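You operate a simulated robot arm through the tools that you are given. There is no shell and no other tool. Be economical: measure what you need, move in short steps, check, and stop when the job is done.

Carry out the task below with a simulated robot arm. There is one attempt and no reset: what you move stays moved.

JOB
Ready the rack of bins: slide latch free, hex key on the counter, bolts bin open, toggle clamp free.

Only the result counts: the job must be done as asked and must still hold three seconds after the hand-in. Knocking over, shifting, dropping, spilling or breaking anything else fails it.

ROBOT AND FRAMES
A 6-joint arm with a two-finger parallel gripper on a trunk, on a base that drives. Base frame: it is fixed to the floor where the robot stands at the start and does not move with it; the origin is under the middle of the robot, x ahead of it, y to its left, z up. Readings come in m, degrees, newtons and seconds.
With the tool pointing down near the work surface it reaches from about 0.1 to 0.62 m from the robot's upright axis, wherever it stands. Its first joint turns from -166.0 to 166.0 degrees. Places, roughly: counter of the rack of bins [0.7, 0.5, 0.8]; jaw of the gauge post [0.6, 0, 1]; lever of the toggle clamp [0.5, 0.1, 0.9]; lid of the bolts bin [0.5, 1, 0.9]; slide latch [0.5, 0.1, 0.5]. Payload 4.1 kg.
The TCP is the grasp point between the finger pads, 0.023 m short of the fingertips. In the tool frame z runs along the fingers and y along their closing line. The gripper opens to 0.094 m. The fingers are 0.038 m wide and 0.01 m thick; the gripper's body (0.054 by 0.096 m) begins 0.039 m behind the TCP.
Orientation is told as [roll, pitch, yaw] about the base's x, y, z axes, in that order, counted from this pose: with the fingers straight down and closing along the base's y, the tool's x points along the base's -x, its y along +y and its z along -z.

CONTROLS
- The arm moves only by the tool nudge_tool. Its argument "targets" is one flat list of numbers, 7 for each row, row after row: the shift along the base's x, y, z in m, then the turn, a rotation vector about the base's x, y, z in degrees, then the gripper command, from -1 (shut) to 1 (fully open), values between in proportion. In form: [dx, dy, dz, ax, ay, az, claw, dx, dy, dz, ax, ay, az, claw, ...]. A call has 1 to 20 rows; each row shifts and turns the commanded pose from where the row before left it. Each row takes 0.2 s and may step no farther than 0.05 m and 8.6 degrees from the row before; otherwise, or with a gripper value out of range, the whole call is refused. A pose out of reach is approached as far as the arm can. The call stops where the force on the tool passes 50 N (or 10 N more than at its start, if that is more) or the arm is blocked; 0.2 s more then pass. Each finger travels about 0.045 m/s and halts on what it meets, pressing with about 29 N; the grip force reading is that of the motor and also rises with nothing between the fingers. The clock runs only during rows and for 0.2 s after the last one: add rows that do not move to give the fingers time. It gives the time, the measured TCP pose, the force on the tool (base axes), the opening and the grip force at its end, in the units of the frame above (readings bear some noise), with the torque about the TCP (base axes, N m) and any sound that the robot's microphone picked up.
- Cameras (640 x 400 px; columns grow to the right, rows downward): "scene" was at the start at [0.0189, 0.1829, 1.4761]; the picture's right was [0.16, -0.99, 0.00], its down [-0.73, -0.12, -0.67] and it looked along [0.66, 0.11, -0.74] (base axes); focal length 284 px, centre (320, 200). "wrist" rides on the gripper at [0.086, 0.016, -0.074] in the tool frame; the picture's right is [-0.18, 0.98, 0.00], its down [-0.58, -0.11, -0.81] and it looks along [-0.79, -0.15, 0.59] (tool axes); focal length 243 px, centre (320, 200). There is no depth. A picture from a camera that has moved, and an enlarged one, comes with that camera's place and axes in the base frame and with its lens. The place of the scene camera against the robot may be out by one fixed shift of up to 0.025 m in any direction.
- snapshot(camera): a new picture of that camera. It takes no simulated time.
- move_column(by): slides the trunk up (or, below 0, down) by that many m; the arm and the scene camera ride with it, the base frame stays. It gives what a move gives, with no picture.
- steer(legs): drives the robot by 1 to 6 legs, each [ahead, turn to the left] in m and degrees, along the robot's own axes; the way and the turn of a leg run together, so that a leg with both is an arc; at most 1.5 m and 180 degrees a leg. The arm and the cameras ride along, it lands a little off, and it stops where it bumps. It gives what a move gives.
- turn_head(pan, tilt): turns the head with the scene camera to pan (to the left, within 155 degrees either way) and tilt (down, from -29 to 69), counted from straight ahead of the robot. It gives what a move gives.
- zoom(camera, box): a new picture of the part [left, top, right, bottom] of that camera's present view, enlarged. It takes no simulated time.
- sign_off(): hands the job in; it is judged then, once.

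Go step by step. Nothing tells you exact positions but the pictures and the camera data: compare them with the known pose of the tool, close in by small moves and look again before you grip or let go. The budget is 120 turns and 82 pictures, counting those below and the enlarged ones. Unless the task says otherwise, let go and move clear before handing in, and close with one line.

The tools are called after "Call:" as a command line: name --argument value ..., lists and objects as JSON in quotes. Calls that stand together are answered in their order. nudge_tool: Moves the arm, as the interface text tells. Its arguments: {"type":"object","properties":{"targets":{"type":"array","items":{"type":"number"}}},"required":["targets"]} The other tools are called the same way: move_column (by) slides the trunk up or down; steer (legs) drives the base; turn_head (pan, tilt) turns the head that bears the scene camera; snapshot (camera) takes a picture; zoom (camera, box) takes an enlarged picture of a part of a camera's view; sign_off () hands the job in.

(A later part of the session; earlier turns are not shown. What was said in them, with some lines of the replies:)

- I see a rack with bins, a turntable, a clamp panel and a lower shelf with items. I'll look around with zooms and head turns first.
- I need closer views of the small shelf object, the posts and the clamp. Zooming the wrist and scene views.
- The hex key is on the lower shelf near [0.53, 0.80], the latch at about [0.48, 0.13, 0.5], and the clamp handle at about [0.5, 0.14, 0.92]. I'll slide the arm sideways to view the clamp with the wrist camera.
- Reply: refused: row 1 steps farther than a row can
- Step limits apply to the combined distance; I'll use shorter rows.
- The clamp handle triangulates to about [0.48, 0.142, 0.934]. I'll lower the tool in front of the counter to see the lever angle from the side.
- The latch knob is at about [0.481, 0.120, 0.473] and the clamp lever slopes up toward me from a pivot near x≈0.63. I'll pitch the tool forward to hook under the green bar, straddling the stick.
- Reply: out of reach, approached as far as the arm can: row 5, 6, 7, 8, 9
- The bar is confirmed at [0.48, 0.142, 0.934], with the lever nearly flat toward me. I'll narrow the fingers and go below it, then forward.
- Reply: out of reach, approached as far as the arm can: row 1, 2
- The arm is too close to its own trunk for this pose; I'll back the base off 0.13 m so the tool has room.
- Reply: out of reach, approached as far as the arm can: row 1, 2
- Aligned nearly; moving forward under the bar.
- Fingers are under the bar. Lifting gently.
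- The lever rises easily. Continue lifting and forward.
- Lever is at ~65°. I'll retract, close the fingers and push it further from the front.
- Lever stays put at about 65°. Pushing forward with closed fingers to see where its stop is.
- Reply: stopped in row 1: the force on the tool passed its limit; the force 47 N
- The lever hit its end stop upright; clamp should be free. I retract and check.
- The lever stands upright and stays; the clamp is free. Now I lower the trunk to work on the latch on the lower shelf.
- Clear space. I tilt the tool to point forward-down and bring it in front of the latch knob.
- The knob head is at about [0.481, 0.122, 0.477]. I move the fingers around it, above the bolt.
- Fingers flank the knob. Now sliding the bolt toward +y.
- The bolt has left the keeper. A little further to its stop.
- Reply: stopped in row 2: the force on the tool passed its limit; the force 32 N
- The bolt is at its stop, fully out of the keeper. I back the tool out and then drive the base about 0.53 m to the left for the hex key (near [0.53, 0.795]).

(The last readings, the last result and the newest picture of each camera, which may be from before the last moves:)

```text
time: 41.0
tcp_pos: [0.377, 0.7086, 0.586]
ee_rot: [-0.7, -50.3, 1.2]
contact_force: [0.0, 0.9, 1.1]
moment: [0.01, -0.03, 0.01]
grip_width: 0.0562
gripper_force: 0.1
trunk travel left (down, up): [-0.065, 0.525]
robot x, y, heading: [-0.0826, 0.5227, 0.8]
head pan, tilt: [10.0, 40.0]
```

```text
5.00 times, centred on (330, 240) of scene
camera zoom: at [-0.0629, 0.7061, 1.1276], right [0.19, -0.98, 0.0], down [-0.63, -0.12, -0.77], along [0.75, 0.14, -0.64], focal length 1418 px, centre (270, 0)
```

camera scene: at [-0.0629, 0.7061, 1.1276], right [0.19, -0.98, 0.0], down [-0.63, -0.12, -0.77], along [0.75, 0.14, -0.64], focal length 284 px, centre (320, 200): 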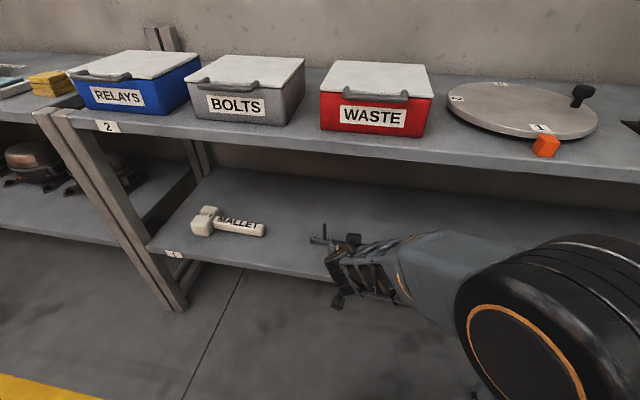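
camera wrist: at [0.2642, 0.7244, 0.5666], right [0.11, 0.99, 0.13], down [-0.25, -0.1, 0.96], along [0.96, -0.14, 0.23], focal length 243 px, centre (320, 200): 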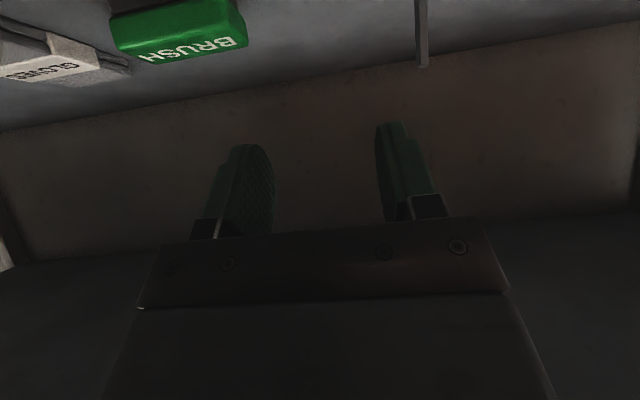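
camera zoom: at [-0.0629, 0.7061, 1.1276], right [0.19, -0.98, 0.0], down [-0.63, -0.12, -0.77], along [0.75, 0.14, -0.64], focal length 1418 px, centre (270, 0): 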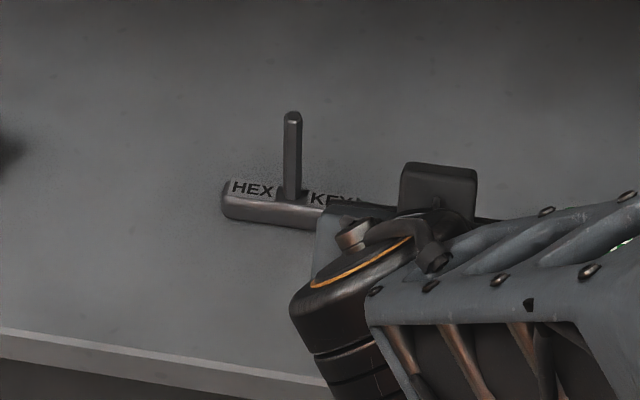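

The hex key's stem stands at about [0.531, 0.801], top z≈0.509. I line up in y first, then approach.

Call:
nudge_tool --targets '[0, 0.046, 0, 0, 0, 0, 0.2, 0, 0.046, 0, 0, 0, 0, 0.2, 0.03, 0, -0.02, 0, 0, 0, 0.2, 0.03, 0, -0.02, 0, 0, 0, 0.2, 0, 0, 0, 0, 0, 0, 0.2]'

Call:
snapshot --camera "wrist"

```text
time: 42.2
tcp_pos: [0.4387, 0.8012, 0.545]
ee_rot: [-0.7, -50.3, 1.2]
contact_force: [0.3, -0.1, 0.2]
moment: [0.03, 0.05, 0.02]
grip_width: 0.0565
gripper_force: 0.1
trunk travel left (down, up): [-0.065, 0.525]
robot x, y, heading: [-0.085, 0.5173, 0.9]
head pan, tilt: [10.0, 40.0]
```

```text
40 pictures are left
camera wrist: at [0.3248, 0.8167, 0.526], right [0.11, 0.99, 0.13], down [-0.25, -0.1, 0.96], along [0.96, -0.14, 0.23], focal length 243 px, centre (320, 200)
```

wrist: 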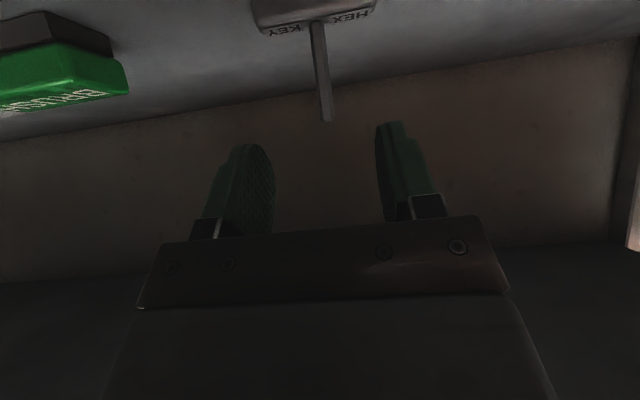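

Call:
nudge_tool --targets '[0.03, 0, -0.021, 0, 0, 0, 0.2, 0.03, -0.001, -0.021, 0, 0, 0, 0.2, 0.03, 0, -0.02, 0, 0, 0, 0.2, 0, 0, 0, 0, 0, 0, 0.2]'

Call:
snapshot --camera "wrist"

```text
time: 43.2
tcp_pos: [0.5296, 0.7998, 0.4849]
ee_rot: [-0.7, -50.4, 1.3]
contact_force: [0.0, -1.2, -0.3]
moment: [0.02, 0.01, -0.02]
grip_width: 0.0563
gripper_force: 0.1
trunk travel left (down, up): [-0.065, 0.525]
robot x, y, heading: [-0.0865, 0.5176, 1.0]
head pan, tilt: [10.0, 40.0]
```

```text
39 pictures are left
camera wrist: at [0.4165, 0.8153, 0.4645], right [0.11, 0.99, 0.13], down [-0.25, -0.1, 0.96], along [0.96, -0.14, 0.23], focal length 243 px, centre (320, 200)
```

wrist: 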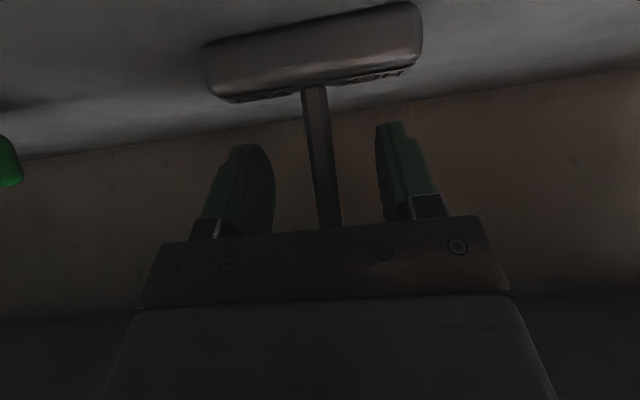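

Stem is between the fingers, so I close.

Call:
nudge_tool --targets '[0, 0, 0, 0, 0, 0, -1, 0, 0, 0, 0, 0, 0, -1, 0, 0, 0, 0, 0, 0, -1, 0, 0, 0, 0, 0, 0, -1, 0, 0, 0.015, 0, 0, 0, -1, 0, 0, 0.015, 0, 0, 0, -1]'

Call:
snapshot --camera "wrist"

```text
time: 44.6
tcp_pos: [0.5291, 0.8015, 0.5137]
ee_rot: [-0.8, -50.2, 1.2]
contact_force: [1.3, 0.5, -4.4]
moment: [-0.01, 0.02, 0.01]
grip_width: 0.0108
gripper_force: 28.8
trunk travel left (down, up): [-0.065, 0.525]
robot x, y, heading: [-0.0884, 0.5189, 1.1]
head pan, tilt: [10.0, 40.0]
```

```text
38 pictures are left
camera wrist: at [0.4146, 0.8163, 0.4941], right [0.11, 0.99, 0.13], down [-0.25, -0.1, 0.96], along [0.96, -0.14, 0.23], focal length 243 px, centre (320, 200)
```

wrist: 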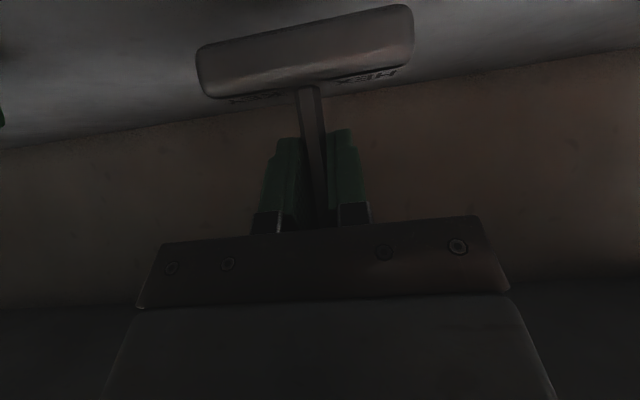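

The hex key is held. I retract from under the counter, then raise the trunk.

Call:
nudge_tool --targets '[-0.045, 0, 0, 0, 0, 0, -1, -0.045, 0, 0, 0, 0, 0, -1, -0.045, 0, 0, 0, 0, 0, -1, -0.045, 0, 0, 0, 0, 0, -1, -0.03, 0, 0, 0, 0, 0, -1]'

Call:
snapshot --camera "scene"

```text
time: 45.8
tcp_pos: [0.3177, 0.8007, 0.5117]
ee_rot: [-0.6, -50.3, 1.2]
contact_force: [0.6, 0.2, -5.5]
moment: [-0.01, 0.03, 0.02]
grip_width: 0.0112
gripper_force: 29.3
trunk travel left (down, up): [-0.065, 0.525]
robot x, y, heading: [-0.0879, 0.5183, 0.8]
head pan, tilt: [10.0, 40.0]
```

```text
37 pictures are left
camera scene: at [-0.0626, 0.7063, 1.1276], right [0.19, -0.98, 0.0], down [-0.63, -0.12, -0.77], along [0.75, 0.14, -0.64], focal length 284 px, centre (320, 200)
```

scene: 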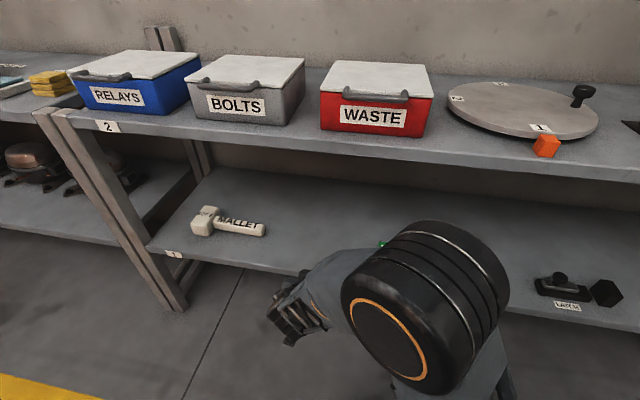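

The latch is visibly open. Raising the trunk with the key in front of the counter edge.

Call:
move_column --by 0.5

Call:
nudge_tool --targets '[0.02, -0.03, 0.03, 0, 0, 0, -1, 0.02, -0.035, 0.025, 0, 0, 0, -1, 0.01, -0.045, 0.01, 0, 0, 0, -1, 0, -0.045, 0, 0, 0, 0, -1, 0, -0.045, 0, 0, 0, 0, -1, 0, -0.045, 0, 0, 0, 0, -1, 0, -0.045, 0, 0, 0, 0, -1]'

```text
refused: 0.5 is not a number from -0.4 to 0.4
```

```text
time: 47.4
tcp_pos: [0.3669, 0.5449, 0.5808]
ee_rot: [-0.9, -50.2, 1.2]
contact_force: [1.0, 0.5, -3.7]
moment: [0.06, -0.02, -0.03]
grip_width: 0.0112
gripper_force: 28.8
out of reach, approached as far as the arm can: row 7
trunk travel left (down, up): [-0.065, 0.525]
robot x, y, heading: [-0.0829, 0.5202, 0.9]
head pan, tilt: [10.0, 40.0]
```

The lift was refused (max 0.4) and the arm moved low instead, harmlessly. I move back from the counter edge and then raise in two steps.

Call:
nudge_tool --targets '[-0.01, 0.045, 0, 0, 0, 0, -1, -0.02, 0.04, 0, 0, 0, 0, -1, -0.02, 0.04, 0, 0, 0, 0, -1]'

Call:
move_column --by 0.38

Call:
move_column --by 0.12

Call:
snapshot --camera "scene"

```text
time: 48.2
tcp_pos: [0.3179, 0.6687, 0.5815]
ee_rot: [-0.8, -50.4, 1.3]
contact_force: [0.8, 0.7, -3.3]
moment: [0.01, -0.01, 0.02]
grip_width: 0.0108
gripper_force: 28.8
trunk travel left (down, up): [-0.065, 0.525]
robot x, y, heading: [-0.0801, 0.5196, 0.9]
head pan, tilt: [10.0, 40.0]
```

```text
time: 51.9
tcp_pos: [0.3176, 0.6675, 0.9603]
ee_rot: [-0.8, -50.4, 1.2]
contact_force: [0.2, -0.4, -4.5]
moment: [0.01, 0.02, 0.0]
grip_width: 0.0113
gripper_force: 28.7
trunk travel left (down, up): [-0.445, 0.145]
robot x, y, heading: [-0.084, 0.522, 0.8]
head pan, tilt: [10.0, 40.0]
```

```text
time: 53.4
tcp_pos: [0.318, 0.6673, 1.0808]
ee_rot: [-0.8, -50.3, 1.2]
contact_force: [0.1, 0.5, -3.7]
moment: [0.04, 0.02, 0.01]
grip_width: 0.0114
gripper_force: 28.8
trunk travel left (down, up): [-0.565, 0.025]
robot x, y, heading: [-0.0891, 0.5246, 0.7]
head pan, tilt: [10.0, 40.0]
```

```text
36 pictures are left
camera scene: at [-0.0626, 0.7063, 1.6276], right [0.19, -0.98, 0.0], down [-0.63, -0.12, -0.77], along [0.75, 0.14, -0.64], focal length 284 px, centre (320, 200)
```

scene: 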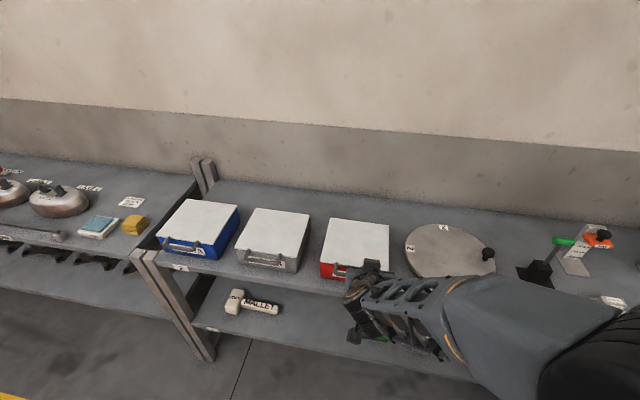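

Now forward over the counter at safe height and sideways toward the free spot near [0.47, 0.28].

Call:
nudge_tool --targets '[0.045, 0, 0, 0, 0, 0, -1, 0.045, 0, 0, 0, 0, 0, -1, 0.045, 0, 0, 0, 0, 0, -1, 0.03, -0.035, 0, 0, 0, 0, -1, 0.01, -0.045, 0, 0, 0, 0, -1, 0, -0.045, 0, 0, 0, 0, -1, 0, -0.045, 0, 0, 0, 0, -1, 0, -0.045, 0, 0, 0, 0, -1, 0, -0.045, 0, 0, 0, 0, -1]'

Call:
snapshot --camera "scene"

```text
time: 55.4
tcp_pos: [0.4909, 0.5394, 1.0789]
ee_rot: [-1.1, -50.1, 1.2]
contact_force: [-0.2, 0.3, -4.0]
moment: [0.0, 0.05, 0.0]
grip_width: 0.0111
gripper_force: 28.7
out of reach, approached as far as the arm can: row 7, 8, 9
trunk travel left (down, up): [-0.565, 0.025]
robot x, y, heading: [-0.086, 0.5207, 0.8]
head pan, tilt: [10.0, 40.0]
```

```text
35 pictures are left
camera scene: at [-0.0625, 0.706, 1.6276], right [0.19, -0.98, 0.0], down [-0.63, -0.12, -0.77], along [0.75, 0.14, -0.64], focal length 284 px, centre (320, 200)
```

scene: 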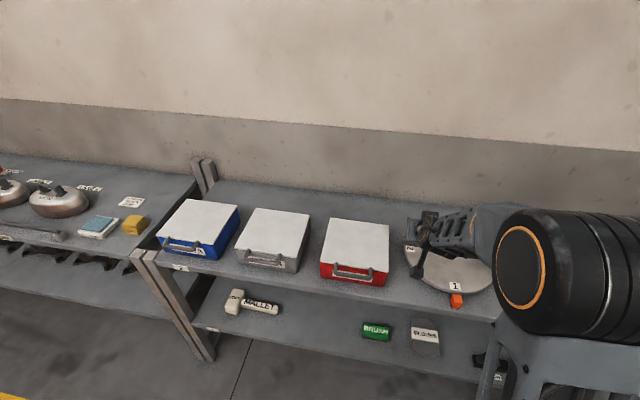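

The wrist limit stops me at y≈0.54, so I'll consider the gap between WASTE and the turntable; zooming to measure it.

Call:
zoom --camera "scene" --box '[340, 200, 500, 330]'

```text
3.08 times, centred on (420, 265) of scene
camera zoom: at [-0.0625, 0.706, 1.6276], right [0.19, -0.98, 0.0], down [-0.63, -0.12, -0.77], along [0.75, 0.14, -0.64], focal length 872 px, centre (12, 0)
```

zoom: 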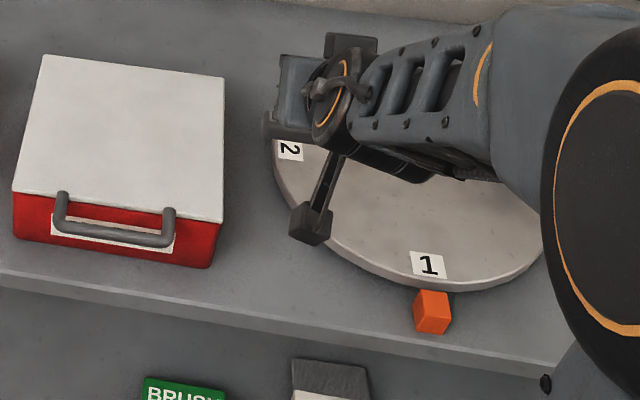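

Spot [0.458, 0.512] on the counter is clear on all sides. Moving over it, then lowering.

Call:
nudge_tool --targets '[-0.02, -0.013, -0.02, 0, 0, -5, -1, -0.013, -0.014, -0.03, 0, 0, -5, -1, 0, 0, -0.03, 0, 0, 0, -1, 0, 0, 0, 0, 0, 0, -1]'

Call:
zoom --camera "scene" --box '[340, 200, 500, 330]'

Call:
snapshot --camera "wrist"

```text
time: 56.4
tcp_pos: [0.4564, 0.5116, 0.9994]
ee_rot: [-0.7, -50.2, -8.9]
contact_force: [0.2, 0.2, -3.9]
moment: [0.01, 0.03, -0.01]
grip_width: 0.0112
gripper_force: 28.7
trunk travel left (down, up): [-0.565, 0.025]
robot x, y, heading: [-0.0874, 0.5199, 0.6]
head pan, tilt: [10.0, 40.0]
```

```text
3.08 times, centred on (420, 265) of scene
camera zoom: at [-0.0625, 0.7061, 1.6276], right [0.19, -0.98, 0.0], down [-0.63, -0.12, -0.77], along [0.75, 0.14, -0.64], focal length 872 px, centre (12, 0)
```

zoom: 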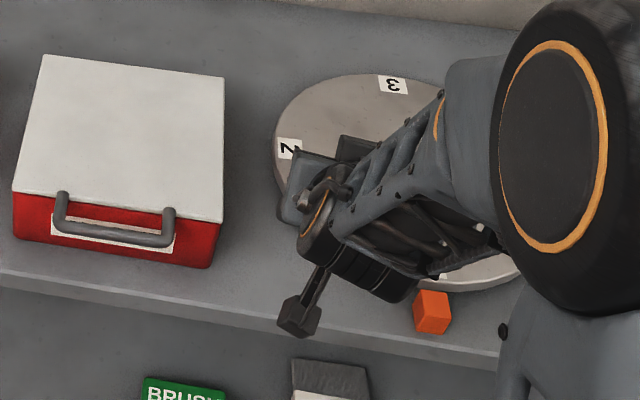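

```text
32 pictures are left
camera wrist: at [0.3479, 0.547, 0.9798], right [0.28, 0.95, 0.13], down [-0.26, -0.06, 0.96], along [0.92, -0.3, 0.23], focal length 243 px, centre (320, 200)
```

wrist: 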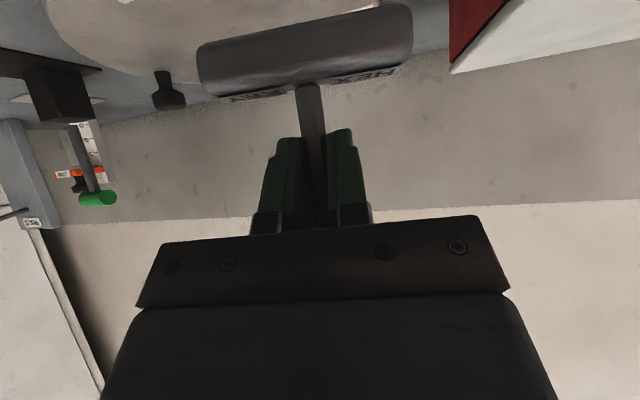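

Clear around. Lowering toward the counter.

Call:
nudge_tool --targets '[0, 0, -0.03, 0, 0, 0, -1, 0, 0, -0.03, 0, 0, 0, -1, 0, 0, -0.01, 0, 0, 0, -1]'

Call:
snapshot --camera "wrist"

```text
time: 57.2
tcp_pos: [0.4584, 0.5126, 0.9397]
ee_rot: [-1.1, -50.2, -8.7]
contact_force: [0.6, -0.3, -3.6]
moment: [0.04, -0.01, 0.01]
grip_width: 0.0112
gripper_force: 28.6
out of reach, approached as far as the arm can: row 3
trunk travel left (down, up): [-0.565, 0.025]
robot x, y, heading: [-0.0851, 0.5209, 0.7]
head pan, tilt: [10.0, 40.0]
```

```text
31 pictures are left
camera wrist: at [0.349, 0.5472, 0.9209], right [0.28, 0.95, 0.13], down [-0.26, -0.06, 0.96], along [0.92, -0.3, 0.23], focal length 243 px, centre (320, 200)
```

wrist: 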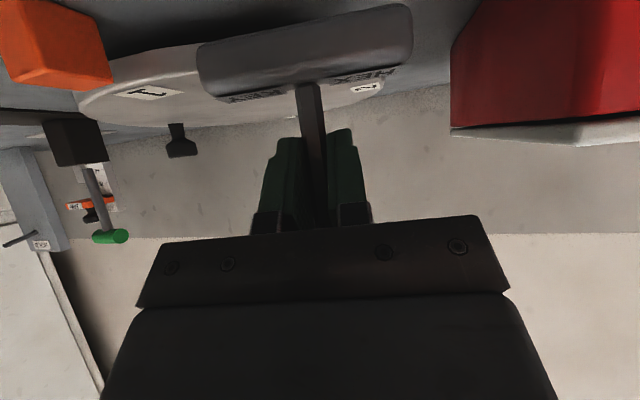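

I use the trunk to lower the rest in small steps.

Call:
move_column --by -0.015

Call:
move_column --by -0.006

Call:
snapshot --camera "wrist"

```text
time: 57.8
tcp_pos: [0.4578, 0.5126, 0.9256]
ee_rot: [-1.1, -50.2, -8.6]
contact_force: [0.3, 0.6, -4.5]
moment: [0.02, 0.0, 0.0]
grip_width: 0.0112
gripper_force: 29.1
trunk travel left (down, up): [-0.55, 0.04]
robot x, y, heading: [-0.0878, 0.5204, 0.9]
head pan, tilt: [10.0, 40.0]
```

```text
time: 58.4
tcp_pos: [0.4583, 0.5122, 0.9202]
ee_rot: [-1.1, -50.2, -8.5]
contact_force: [0.8, 1.1, -3.8]
moment: [0.04, -0.03, 0.03]
grip_width: 0.0112
gripper_force: 29.2
trunk travel left (down, up): [-0.544, 0.046]
robot x, y, heading: [-0.0862, 0.5208, 0.8]
head pan, tilt: [10.0, 40.0]
```

```text
30 pictures are left
camera wrist: at [0.3489, 0.5472, 0.9001], right [0.28, 0.95, 0.13], down [-0.26, -0.06, 0.96], along [0.92, -0.3, 0.23], focal length 243 px, centre (320, 200)
```

wrist: 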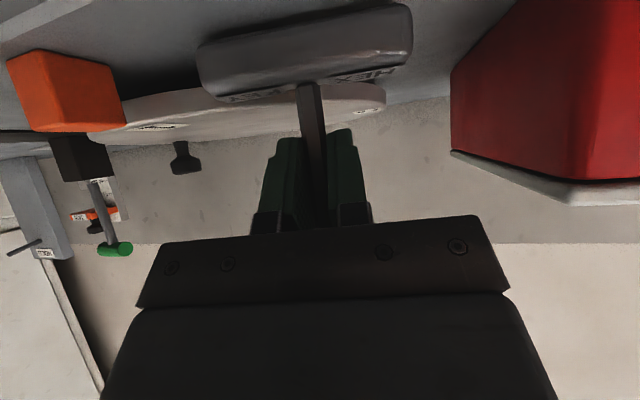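

Call:
move_column --by -0.005

Call:
move_column --by -0.004

Call:
move_column --by -0.003

```text
time: 58.9
tcp_pos: [0.4586, 0.5139, 0.9168]
ee_rot: [-1.0, -50.4, -8.7]
contact_force: [0.1, 0.7, 6.2]
moment: [0.5, 0.01, 0.01]
grip_width: 0.0113
gripper_force: 29.0
trunk travel left (down, up): [-0.539, 0.051]
robot x, y, heading: [-0.0823, 0.5215, 0.8]
head pan, tilt: [10.0, 40.0]
```

```text
time: 59.5
tcp_pos: [0.4588, 0.5112, 0.9139]
ee_rot: [-1.0, -50.6, -8.8]
contact_force: [3.3, -1.7, 24.2]
moment: [1.14, -0.37, 0.01]
grip_width: 0.0115
gripper_force: 29.2
trunk travel left (down, up): [-0.535, 0.055]
robot x, y, heading: [-0.0842, 0.5215, 0.8]
head pan, tilt: [10.0, 40.0]
```

```text
time: 60.0
tcp_pos: [0.4574, 0.5123, 0.9096]
ee_rot: [-1.0, -50.4, -8.7]
contact_force: [3.2, -1.3, 21.6]
moment: [1.15, -0.43, -0.02]
grip_width: 0.0114
gripper_force: 29.1
trunk travel left (down, up): [-0.532, 0.058]
robot x, y, heading: [-0.0884, 0.5203, 0.8]
head pan, tilt: [10.0, 40.0]
```

The base rests on the counter. Opening the fingers.

Call:
nudge_tool --targets '[0, 0, 0, 0, 0, 0, -0.8, 0, 0, 0, 0, 0, 0, -0.5, 0, 0, 0, 0, 0, 0, -0.2, 0, 0, 0, 0, 0, 0, 0, 0, 0, 0, 0, 0, 0, 0]'

Call:
snapshot --camera "wrist"

```text
time: 61.2
tcp_pos: [0.4572, 0.5136, 0.9077]
ee_rot: [-0.9, -50.2, -8.6]
contact_force: [-0.3, -0.5, -0.2]
moment: [0.05, -0.02, 0.02]
grip_width: 0.0473
gripper_force: 0.0
trunk travel left (down, up): [-0.532, 0.058]
robot x, y, heading: [-0.085, 0.5218, 0.7]
head pan, tilt: [10.0, 40.0]
```

```text
29 pictures are left
camera wrist: at [0.3486, 0.5472, 0.8881], right [0.28, 0.95, 0.13], down [-0.26, -0.06, 0.96], along [0.92, -0.3, 0.23], focal length 243 px, centre (320, 200)
```

wrist: 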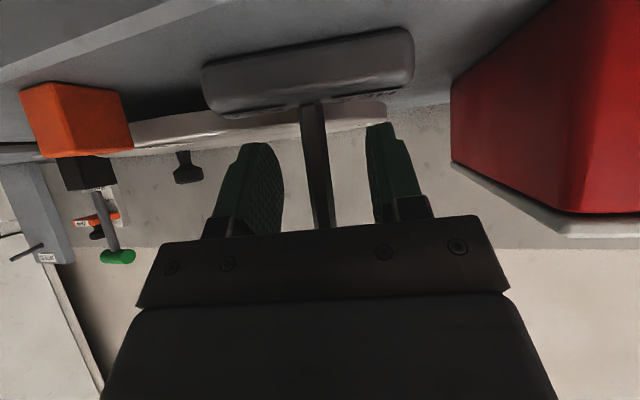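

The key stands freely. Lifting the tool straight up off the stem.

Call:
nudge_tool --targets '[0, 0, 0.03, 0, 0, 0, 0, 0, 0, 0.03, 0, 0, 0, 0, 0, 0, 0.03, 0, 0, 0, 0, 0, 0, 0.04, 0, 0, 0, 0, 0, 0.02, 0.04, 0, 0, 0, 0, 0, 0.045, 0, 0, 0, 5, 0, 0, 0.045, 0, 0, 0, 5, 0]'

Call:
snapshot --camera "scene"

```text
time: 62.8
tcp_pos: [0.4575, 0.6244, 1.0778]
ee_rot: [-1.1, -50.2, 1.3]
contact_force: [0.1, 0.5, -0.1]
moment: [0.01, 0.01, 0.02]
grip_width: 0.047
gripper_force: 0.1
trunk travel left (down, up): [-0.532, 0.058]
robot x, y, heading: [-0.0842, 0.5204, 0.9]
head pan, tilt: [10.0, 40.0]
```

```text
28 pictures are left
camera scene: at [-0.0628, 0.7065, 1.5946], right [0.19, -0.98, 0.0], down [-0.63, -0.12, -0.77], along [0.75, 0.14, -0.64], focal length 284 px, centre (320, 200)
```

scene: 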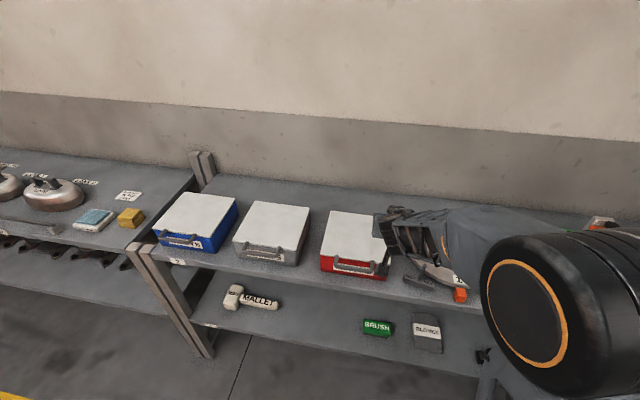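

Call:
zoom --camera "scene" --box '[220, 180, 340, 290]'

Call:
zoom --camera "scene" --box '[370, 200, 490, 320]'

```text
3.64 times, centred on (280, 235) of scene
camera zoom: at [-0.0628, 0.7065, 1.5946], right [0.19, -0.98, 0.0], down [-0.63, -0.12, -0.77], along [0.75, 0.14, -0.64], focal length 1031 px, centre (466, 73)
```

zoom: 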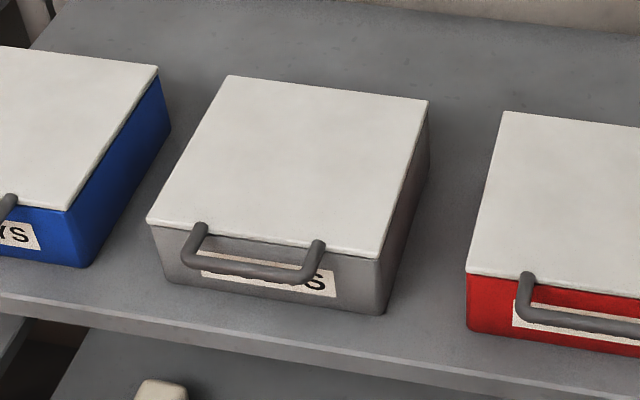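

```text
3.33 times, centred on (430, 260) of scene
camera zoom: at [-0.0628, 0.7065, 1.5946], right [0.19, -0.98, 0.0], down [-0.63, -0.12, -0.77], along [0.75, 0.14, -0.64], focal length 945 px, centre (-47, 0)
```

zoom: 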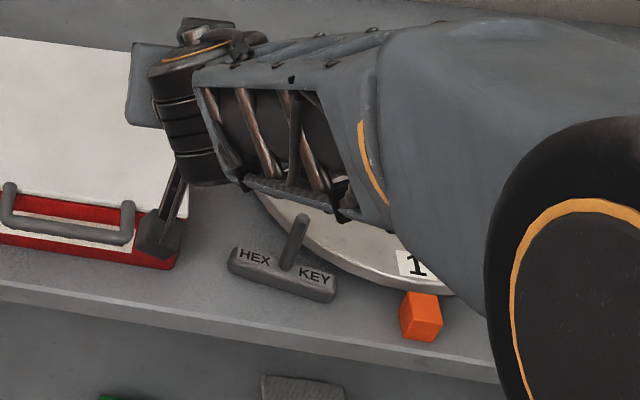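

The hex key stands safely on the counter. The BOLTS lid handle bar is about [0.418, 0.961, 0.93] with a hinge near x≈0.64; I'll shift the base ~0.3 m left and slightly back.

Call:
nudge_tool --targets '[-0.04, 0.01, 0, 0, 0, 0, 0, -0.04, 0.01, 0.0, 0, 0, 0, 0]'

Call:
steer --legs '[[-0.05, 0], [0, 90], [0.3, 0], [0, -90.5]]'

Call:
turn_head --pan 10 --tilt 45

Call:
snapshot --camera "scene"

Call:
snapshot --camera "wrist"

```text
time: 63.4
tcp_pos: [0.3749, 0.642, 1.077]
ee_rot: [-1.1, -50.3, 1.4]
contact_force: [-1.0, 0.4, -0.1]
moment: [0.02, -0.03, 0.0]
grip_width: 0.047
gripper_force: 0.1
trunk travel left (down, up): [-0.532, 0.058]
robot x, y, heading: [-0.0817, 0.5212, 0.7]
head pan, tilt: [10.0, 40.0]
```

```text
time: 73.7
tcp_pos: [0.3106, 0.9479, 1.0775]
ee_rot: [-1.1, -50.3, 2.4]
contact_force: [0.8, -0.5, -0.2]
moment: [0.06, -0.01, 0.02]
grip_width: 0.0472
gripper_force: 0.1
trunk travel left (down, up): [-0.532, 0.058]
robot x, y, heading: [-0.1483, 0.8182, 1.9]
head pan, tilt: [10.0, 40.0]
```

```text
time: 74.3
tcp_pos: [0.31, 0.9491, 1.0775]
ee_rot: [-1.1, -50.3, 2.4]
contact_force: [0.4, 0.0, 0.2]
moment: [0.0, -0.01, -0.01]
grip_width: 0.0469
gripper_force: 0.0
trunk travel left (down, up): [-0.532, 0.058]
robot x, y, heading: [-0.1467, 0.8175, 1.7]
head pan, tilt: [10.0, 45.0]
```

```text
25 pictures are left
camera scene: at [-0.1337, 1.0042, 1.5874], right [0.21, -0.98, 0.0], down [-0.69, -0.15, -0.71], along [0.69, 0.15, -0.71], focal length 284 px, centre (320, 200)
```

scene: 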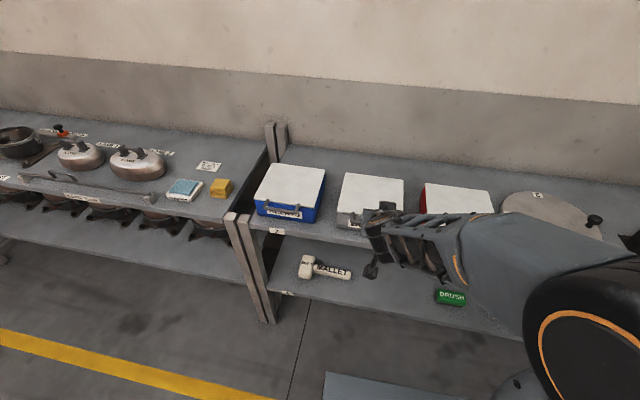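

```text
24 pictures are left
camera wrist: at [0.1971, 0.9616, 1.0579], right [0.09, 0.99, 0.13], down [-0.25, -0.1, 0.96], along [0.97, -0.12, 0.23], focal length 243 px, centre (320, 200)
```

wrist: 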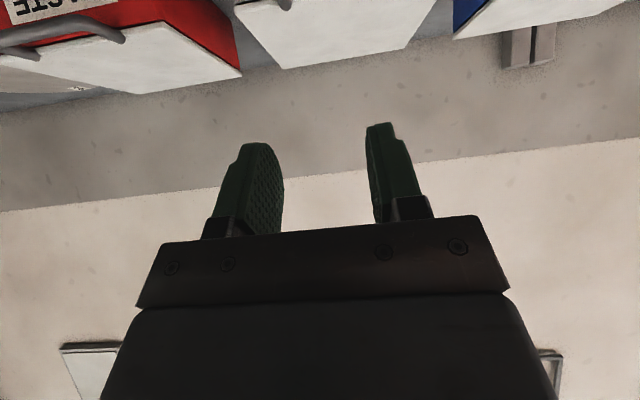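

Lower the trunk and level the tool in front of the BOLTS handle.

Call:
move_column --by -0.18

Call:
nudge_tool --targets '[0, 0.003, 0, 0, -7, 0, -0.6, 0, 0.003, 0, 0, -7, 0, -1, 0, 0.003, 0, 0, -7, 0, -1, 0.0, 0.003, 0, 0, -7, 0, -1, 0, 0, 0, 0, 0, 0, -1]'

Call:
snapshot --camera "wrist"

Call:
zoom --camera "scene" --box '[300, 130, 480, 270]'

```text
time: 76.3
tcp_pos: [0.3105, 0.9484, 0.8971]
ee_rot: [-1.1, -50.1, 2.5]
contact_force: [-0.8, -0.2, 0.1]
moment: [-0.01, 0.02, -0.01]
grip_width: 0.0471
gripper_force: 0.0
trunk travel left (down, up): [-0.352, 0.238]
robot x, y, heading: [-0.151, 0.8217, 1.9]
head pan, tilt: [10.0, 45.0]
```

```text
time: 77.5
tcp_pos: [0.3106, 0.9603, 0.8966]
ee_rot: [-6.4, -78.2, 7.2]
contact_force: [0.1, 0.0, 0.4]
moment: [-0.02, -0.01, -0.01]
grip_width: 0.0
gripper_force: 29.5
trunk travel left (down, up): [-0.352, 0.238]
robot x, y, heading: [-0.1502, 0.8212, 1.9]
head pan, tilt: [10.0, 45.0]
```

```text
23 pictures are left
camera wrist: at [0.219, 0.9732, 0.8269], right [0.02, 0.99, 0.16], down [-0.67, -0.1, 0.74], along [0.74, -0.12, 0.66], focal length 243 px, centre (320, 200)
```

wrist: 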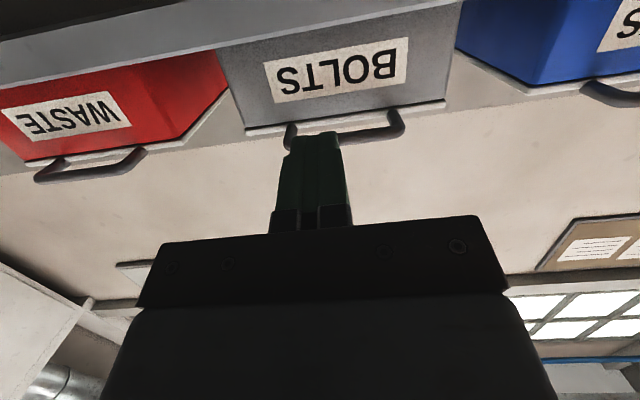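

```text
2.86 times, centred on (390, 200) of scene
camera zoom: at [-0.1336, 1.0043, 1.4074], right [0.21, -0.98, 0.0], down [-0.69, -0.15, -0.71], along [0.69, 0.15, -0.71], focal length 810 px, centre (120, 200)
```

zoom: 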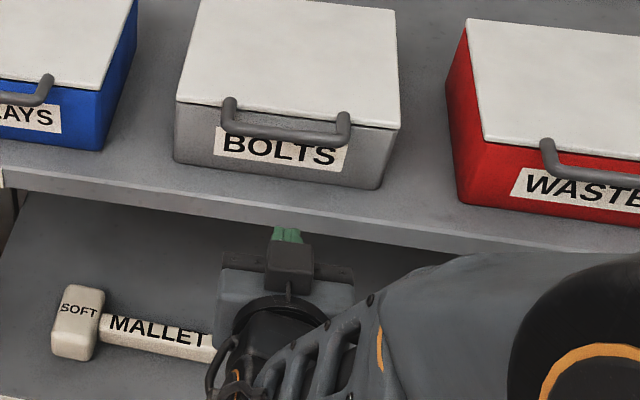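

The handle bar is at [0.418, 0.973, 0.930]. I go under it, closed fingers, and lift a little.

Call:
nudge_tool --targets '[0.04, 0.006, -0.003, 0, 0, 0, -1, 0.04, 0.006, 0, 0, 0, 0, -1, 0.024, 0, 0, 0, 0, 0, -1, 0, 0, 0, 0, 0, 0, -1]'

Call:
zoom --camera "scene" --box '[300, 130, 480, 270]'

```text
time: 78.5
tcp_pos: [0.4158, 0.9738, 0.8946]
ee_rot: [-6.5, -78.2, 7.4]
contact_force: [0.0, 0.0, -0.4]
moment: [0.0, -0.01, 0.01]
grip_width: 0.0
gripper_force: 29.3
trunk travel left (down, up): [-0.352, 0.238]
robot x, y, heading: [-0.1526, 0.8182, 1.8]
head pan, tilt: [10.0, 45.0]
```

```text
2.86 times, centred on (390, 200) of scene
camera zoom: at [-0.1336, 1.0042, 1.4074], right [0.21, -0.98, 0.0], down [-0.69, -0.15, -0.71], along [0.69, 0.15, -0.71], focal length 810 px, centre (120, 200)
```

zoom: 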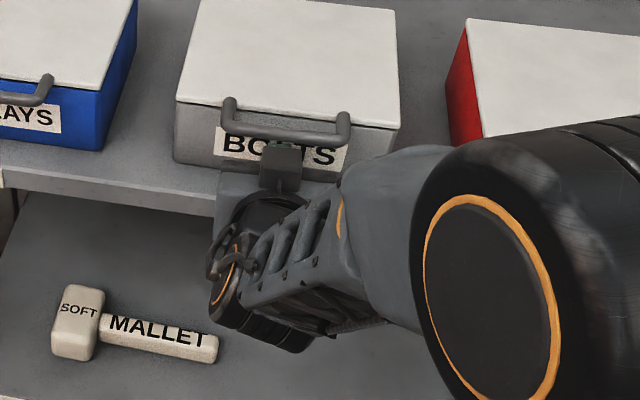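

Call:
nudge_tool --targets '[0, 0, 0.015, 0, 0, 0, -1, 0, 0, 0.015, 0, 0, 0, -1, 0.002, 0, 0.02, 0, 0, 0, -1, 0.004, 0, 0.02, 0, 0, 0, -1]'

Call:
zoom --camera "scene" --box '[300, 100, 480, 270]'

```text
time: 79.5
tcp_pos: [0.4219, 0.9713, 0.9631]
ee_rot: [-6.2, -78.2, 7.2]
contact_force: [-0.8, -0.5, -1.0]
moment: [-0.02, -0.01, -0.03]
grip_width: 0.0001
gripper_force: 29.3
trunk travel left (down, up): [-0.352, 0.238]
robot x, y, heading: [-0.1488, 0.8204, 1.8]
head pan, tilt: [10.0, 45.0]
```

```text
2.35 times, centred on (390, 185) of scene
camera zoom: at [-0.1338, 1.0042, 1.4074], right [0.21, -0.98, 0.0], down [-0.69, -0.15, -0.71], along [0.69, 0.15, -0.71], focal length 667 px, centre (155, 235)
```

zoom: 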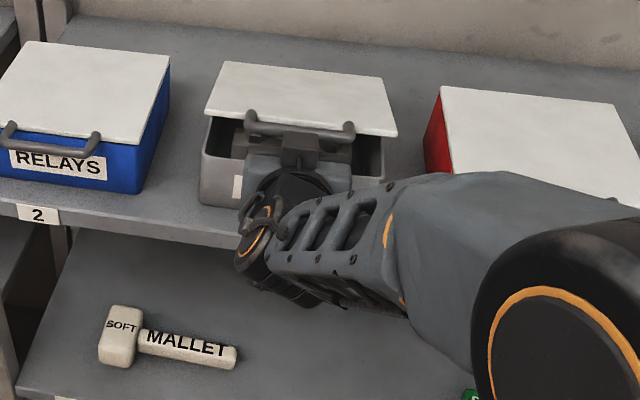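

Lid is opening smoothly. Continuing along the arc.

Call:
nudge_tool --targets '[0.011, 0, 0.029, 0, 0, 0, -1, 0.015, 0, 0.027, 0, 0, 0, -1, 0.018, 0, 0.025, 0, 0, 0, -1, 0.022, 0, 0.022, 0, 0, 0, -1]'

Call:
zoom --camera "scene" --box '[300, 60, 500, 270]'

```text
time: 80.5
tcp_pos: [0.4848, 0.9743, 1.0697]
ee_rot: [-6.6, -78.3, 7.4]
contact_force: [-3.9, 1.8, 4.7]
moment: [0.0, -0.08, -0.02]
grip_width: 0.0003
gripper_force: 28.6
trunk travel left (down, up): [-0.352, 0.238]
robot x, y, heading: [-0.1492, 0.8194, 1.7]
head pan, tilt: [10.0, 45.0]
```

```text
1.90 times, centred on (400, 165) of scene
camera zoom: at [-0.1348, 1.0042, 1.4075], right [0.21, -0.98, 0.0], down [-0.69, -0.15, -0.71], along [0.69, 0.15, -0.71], focal length 540 px, centre (168, 267)
```

zoom: 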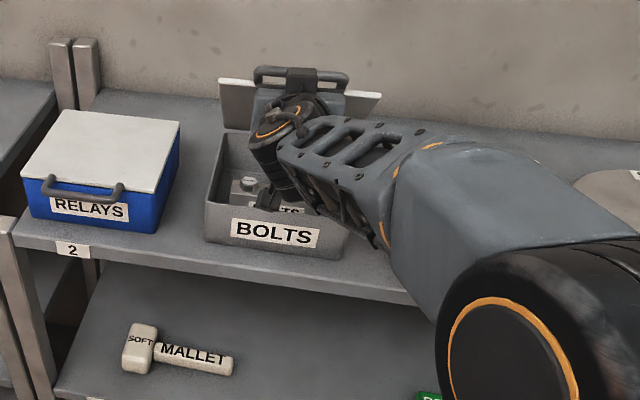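

The lid is past 45°. Pushing forward against its underside toward its stop.

Call:
nudge_tool --targets '[0.025, 0, 0.005, 0, 0, 0, -1, 0.025, 0, 0.005, 0, 0, 0, -1, 0.025, 0, 0, 0, 0, 0, -1]'

Call:
zoom --camera "scene" --box '[300, 60, 500, 270]'

```text
time: 81.3
tcp_pos: [0.5632, 0.9719, 1.0738]
ee_rot: [-6.2, -78.0, 7.0]
contact_force: [0.3, 0.5, 0.2]
moment: [-0.02, 0.0, -0.01]
grip_width: 0.0
gripper_force: 28.9
trunk travel left (down, up): [-0.352, 0.238]
robot x, y, heading: [-0.1465, 0.8166, 1.7]
head pan, tilt: [10.0, 45.0]
```

```text
1.90 times, centred on (400, 165) of scene
camera zoom: at [-0.1335, 1.0041, 1.407], right [0.21, -0.98, 0.0], down [-0.69, -0.15, -0.71], along [0.69, 0.15, -0.71], focal length 540 px, centre (168, 267)
```

zoom: 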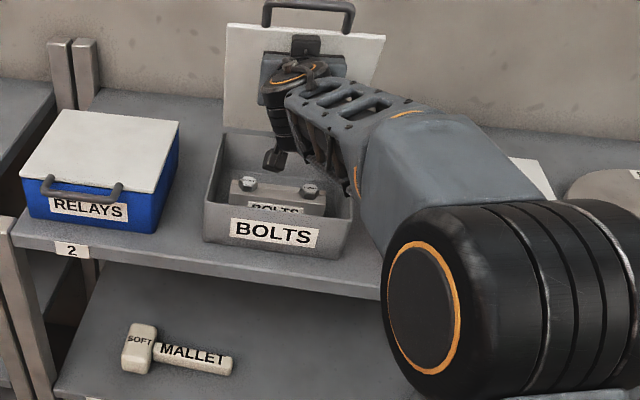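

Call:
nudge_tool --targets '[0.02, 0, 0, 0, 0, 0, -1, 0.02, 0, 0, 0, 0, 0, -1, 0.02, 0, 0, 0, 0, 0, -1]'

Call:
zoom --camera "scene" --box '[300, 60, 500, 270]'

```text
time: 82.2
tcp_pos: [0.6223, 0.9718, 1.0757]
ee_rot: [-6.7, -78.1, 7.6]
contact_force: [1.4, -0.5, -0.5]
moment: [-0.01, 0.04, 0.03]
grip_width: 0.0
gripper_force: 28.7
trunk travel left (down, up): [-0.352, 0.238]
robot x, y, heading: [-0.1522, 0.8213, 2.0]
head pan, tilt: [10.0, 45.0]
```

```text
1.90 times, centred on (400, 165) of scene
camera zoom: at [-0.1336, 1.0042, 1.4073], right [0.21, -0.98, 0.0], down [-0.69, -0.15, -0.71], along [0.69, 0.15, -0.71], focal length 540 px, centre (168, 267)
```

zoom: 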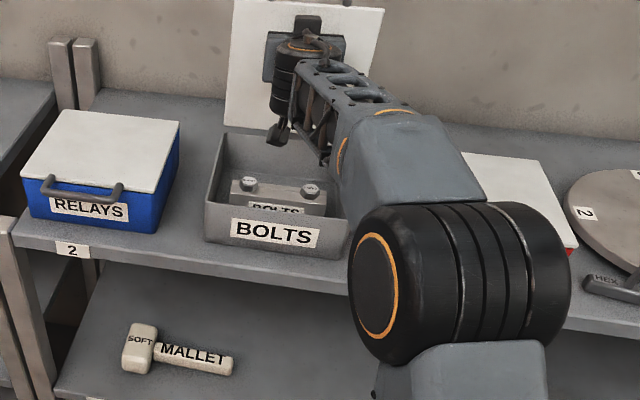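

Call:
nudge_tool --targets '[0.015, 0, 0, 0, 0, 0, -1, 0.015, 0, 0, 0, 0, 0, -1, 0.015, 0, 0, 0, 0, 0, -1]'

Call:
snapshot --camera "scene"

```text
time: 82.8
tcp_pos: [0.6411, 0.9728, 1.076]
ee_rot: [-6.3, -77.7, 6.9]
contact_force: [-41.9, -6.9, -1.7]
moment: [-0.08, -0.53, -0.2]
grip_width: 0.0
gripper_force: 29.1
trunk travel left (down, up): [-0.352, 0.238]
robot x, y, heading: [-0.1504, 0.8169, 2.1]
head pan, tilt: [10.0, 45.0]
stopped in row 2: the force on the tool passed its limit (the readings are from after the stop); the commanded pose is now the measured one
```

```text
16 pictures are left
camera scene: at [-0.1409, 1.0032, 1.4076], right [0.21, -0.98, 0.0], down [-0.69, -0.15, -0.71], along [0.69, 0.15, -0.7], focal length 284 px, centre (320, 200)
```

scene: 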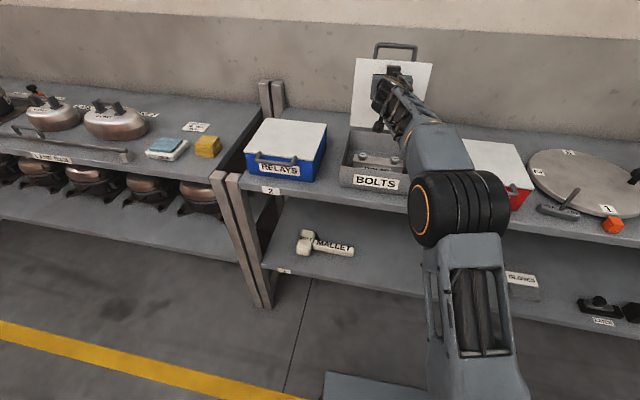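

Lid has hit its stop past vertical. Retracting the arm straight back, then checking everything.

Call:
nudge_tool --targets '[-0.04, 0, 0, 0, 0, 0, -1, -0.045, 0, 0, 0, 0, 0, -1, -0.045, 0, 0, 0, 0, 0, -1, -0.045, 0, 0, 0, 0, 0, -1, -0.045, 0, 0, 0, 0, 0, -1, -0.045, 0, 0, 0, 0, 0, -1, -0.03, 0, 0, 0, 0, 0, -1]'

Call:
turn_head --pan -15 --tilt 40

Call:
snapshot --camera "scene"

```text
time: 84.3
tcp_pos: [0.3506, 0.9721, 1.0723]
ee_rot: [-6.3, -77.6, 7.0]
contact_force: [0.8, 0.3, -0.3]
moment: [-0.04, 0.0, 0.01]
grip_width: 0.0
gripper_force: 28.8
trunk travel left (down, up): [-0.352, 0.238]
robot x, y, heading: [-0.1479, 0.8194, 2.0]
head pan, tilt: [10.0, 45.0]
```

```text
time: 85.2
tcp_pos: [0.3507, 0.9719, 1.0731]
ee_rot: [-6.2, -77.5, 7.0]
contact_force: [-0.7, 0.4, 0.7]
moment: [0.01, 0.01, 0.0]
grip_width: 0.0001
gripper_force: 30.1
trunk travel left (down, up): [-0.352, 0.238]
robot x, y, heading: [-0.1476, 0.8246, 1.8]
head pan, tilt: [-15.0, 40.0]
```

```text
15 pictures are left
camera scene: at [-0.1311, 0.9682, 1.4146], right [-0.22, -0.97, 0.0], down [-0.63, 0.14, -0.77], along [0.75, -0.17, -0.64], focal length 284 px, centre (320, 200)
```

scene: 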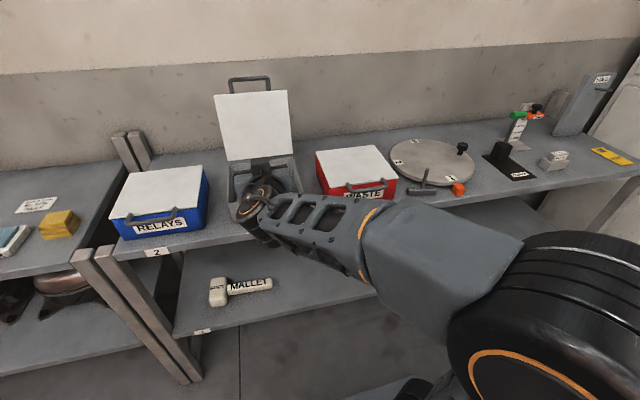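

Call:
zoom --camera "scene" --box '[390, 80, 600, 220]'

```text
2.86 times, centred on (495, 150) of scene
camera zoom: at [-0.1311, 0.9682, 1.4146], right [-0.22, -0.97, 0.0], down [-0.63, 0.14, -0.77], along [0.75, -0.17, -0.64], focal length 810 px, centre (-180, 343)
```

zoom: 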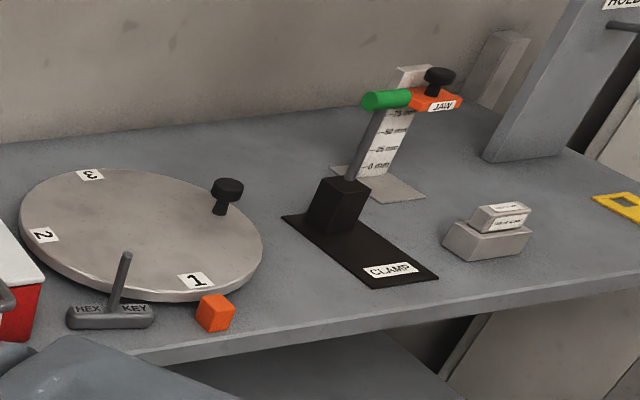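

Everything checks out: the lid is open past vertical, the hex key is on the counter, the clamp lever is back at its stop and the latch bolt is out of its keeper. The arm is clear, so I hand in.

Call:
sign_off

```text
The job is handed in.
```

The job is handed in: slide latch free, hex key on the counter, bolts bin open and toggle clamp free, with nothing else seen disturbed in the last pictures.
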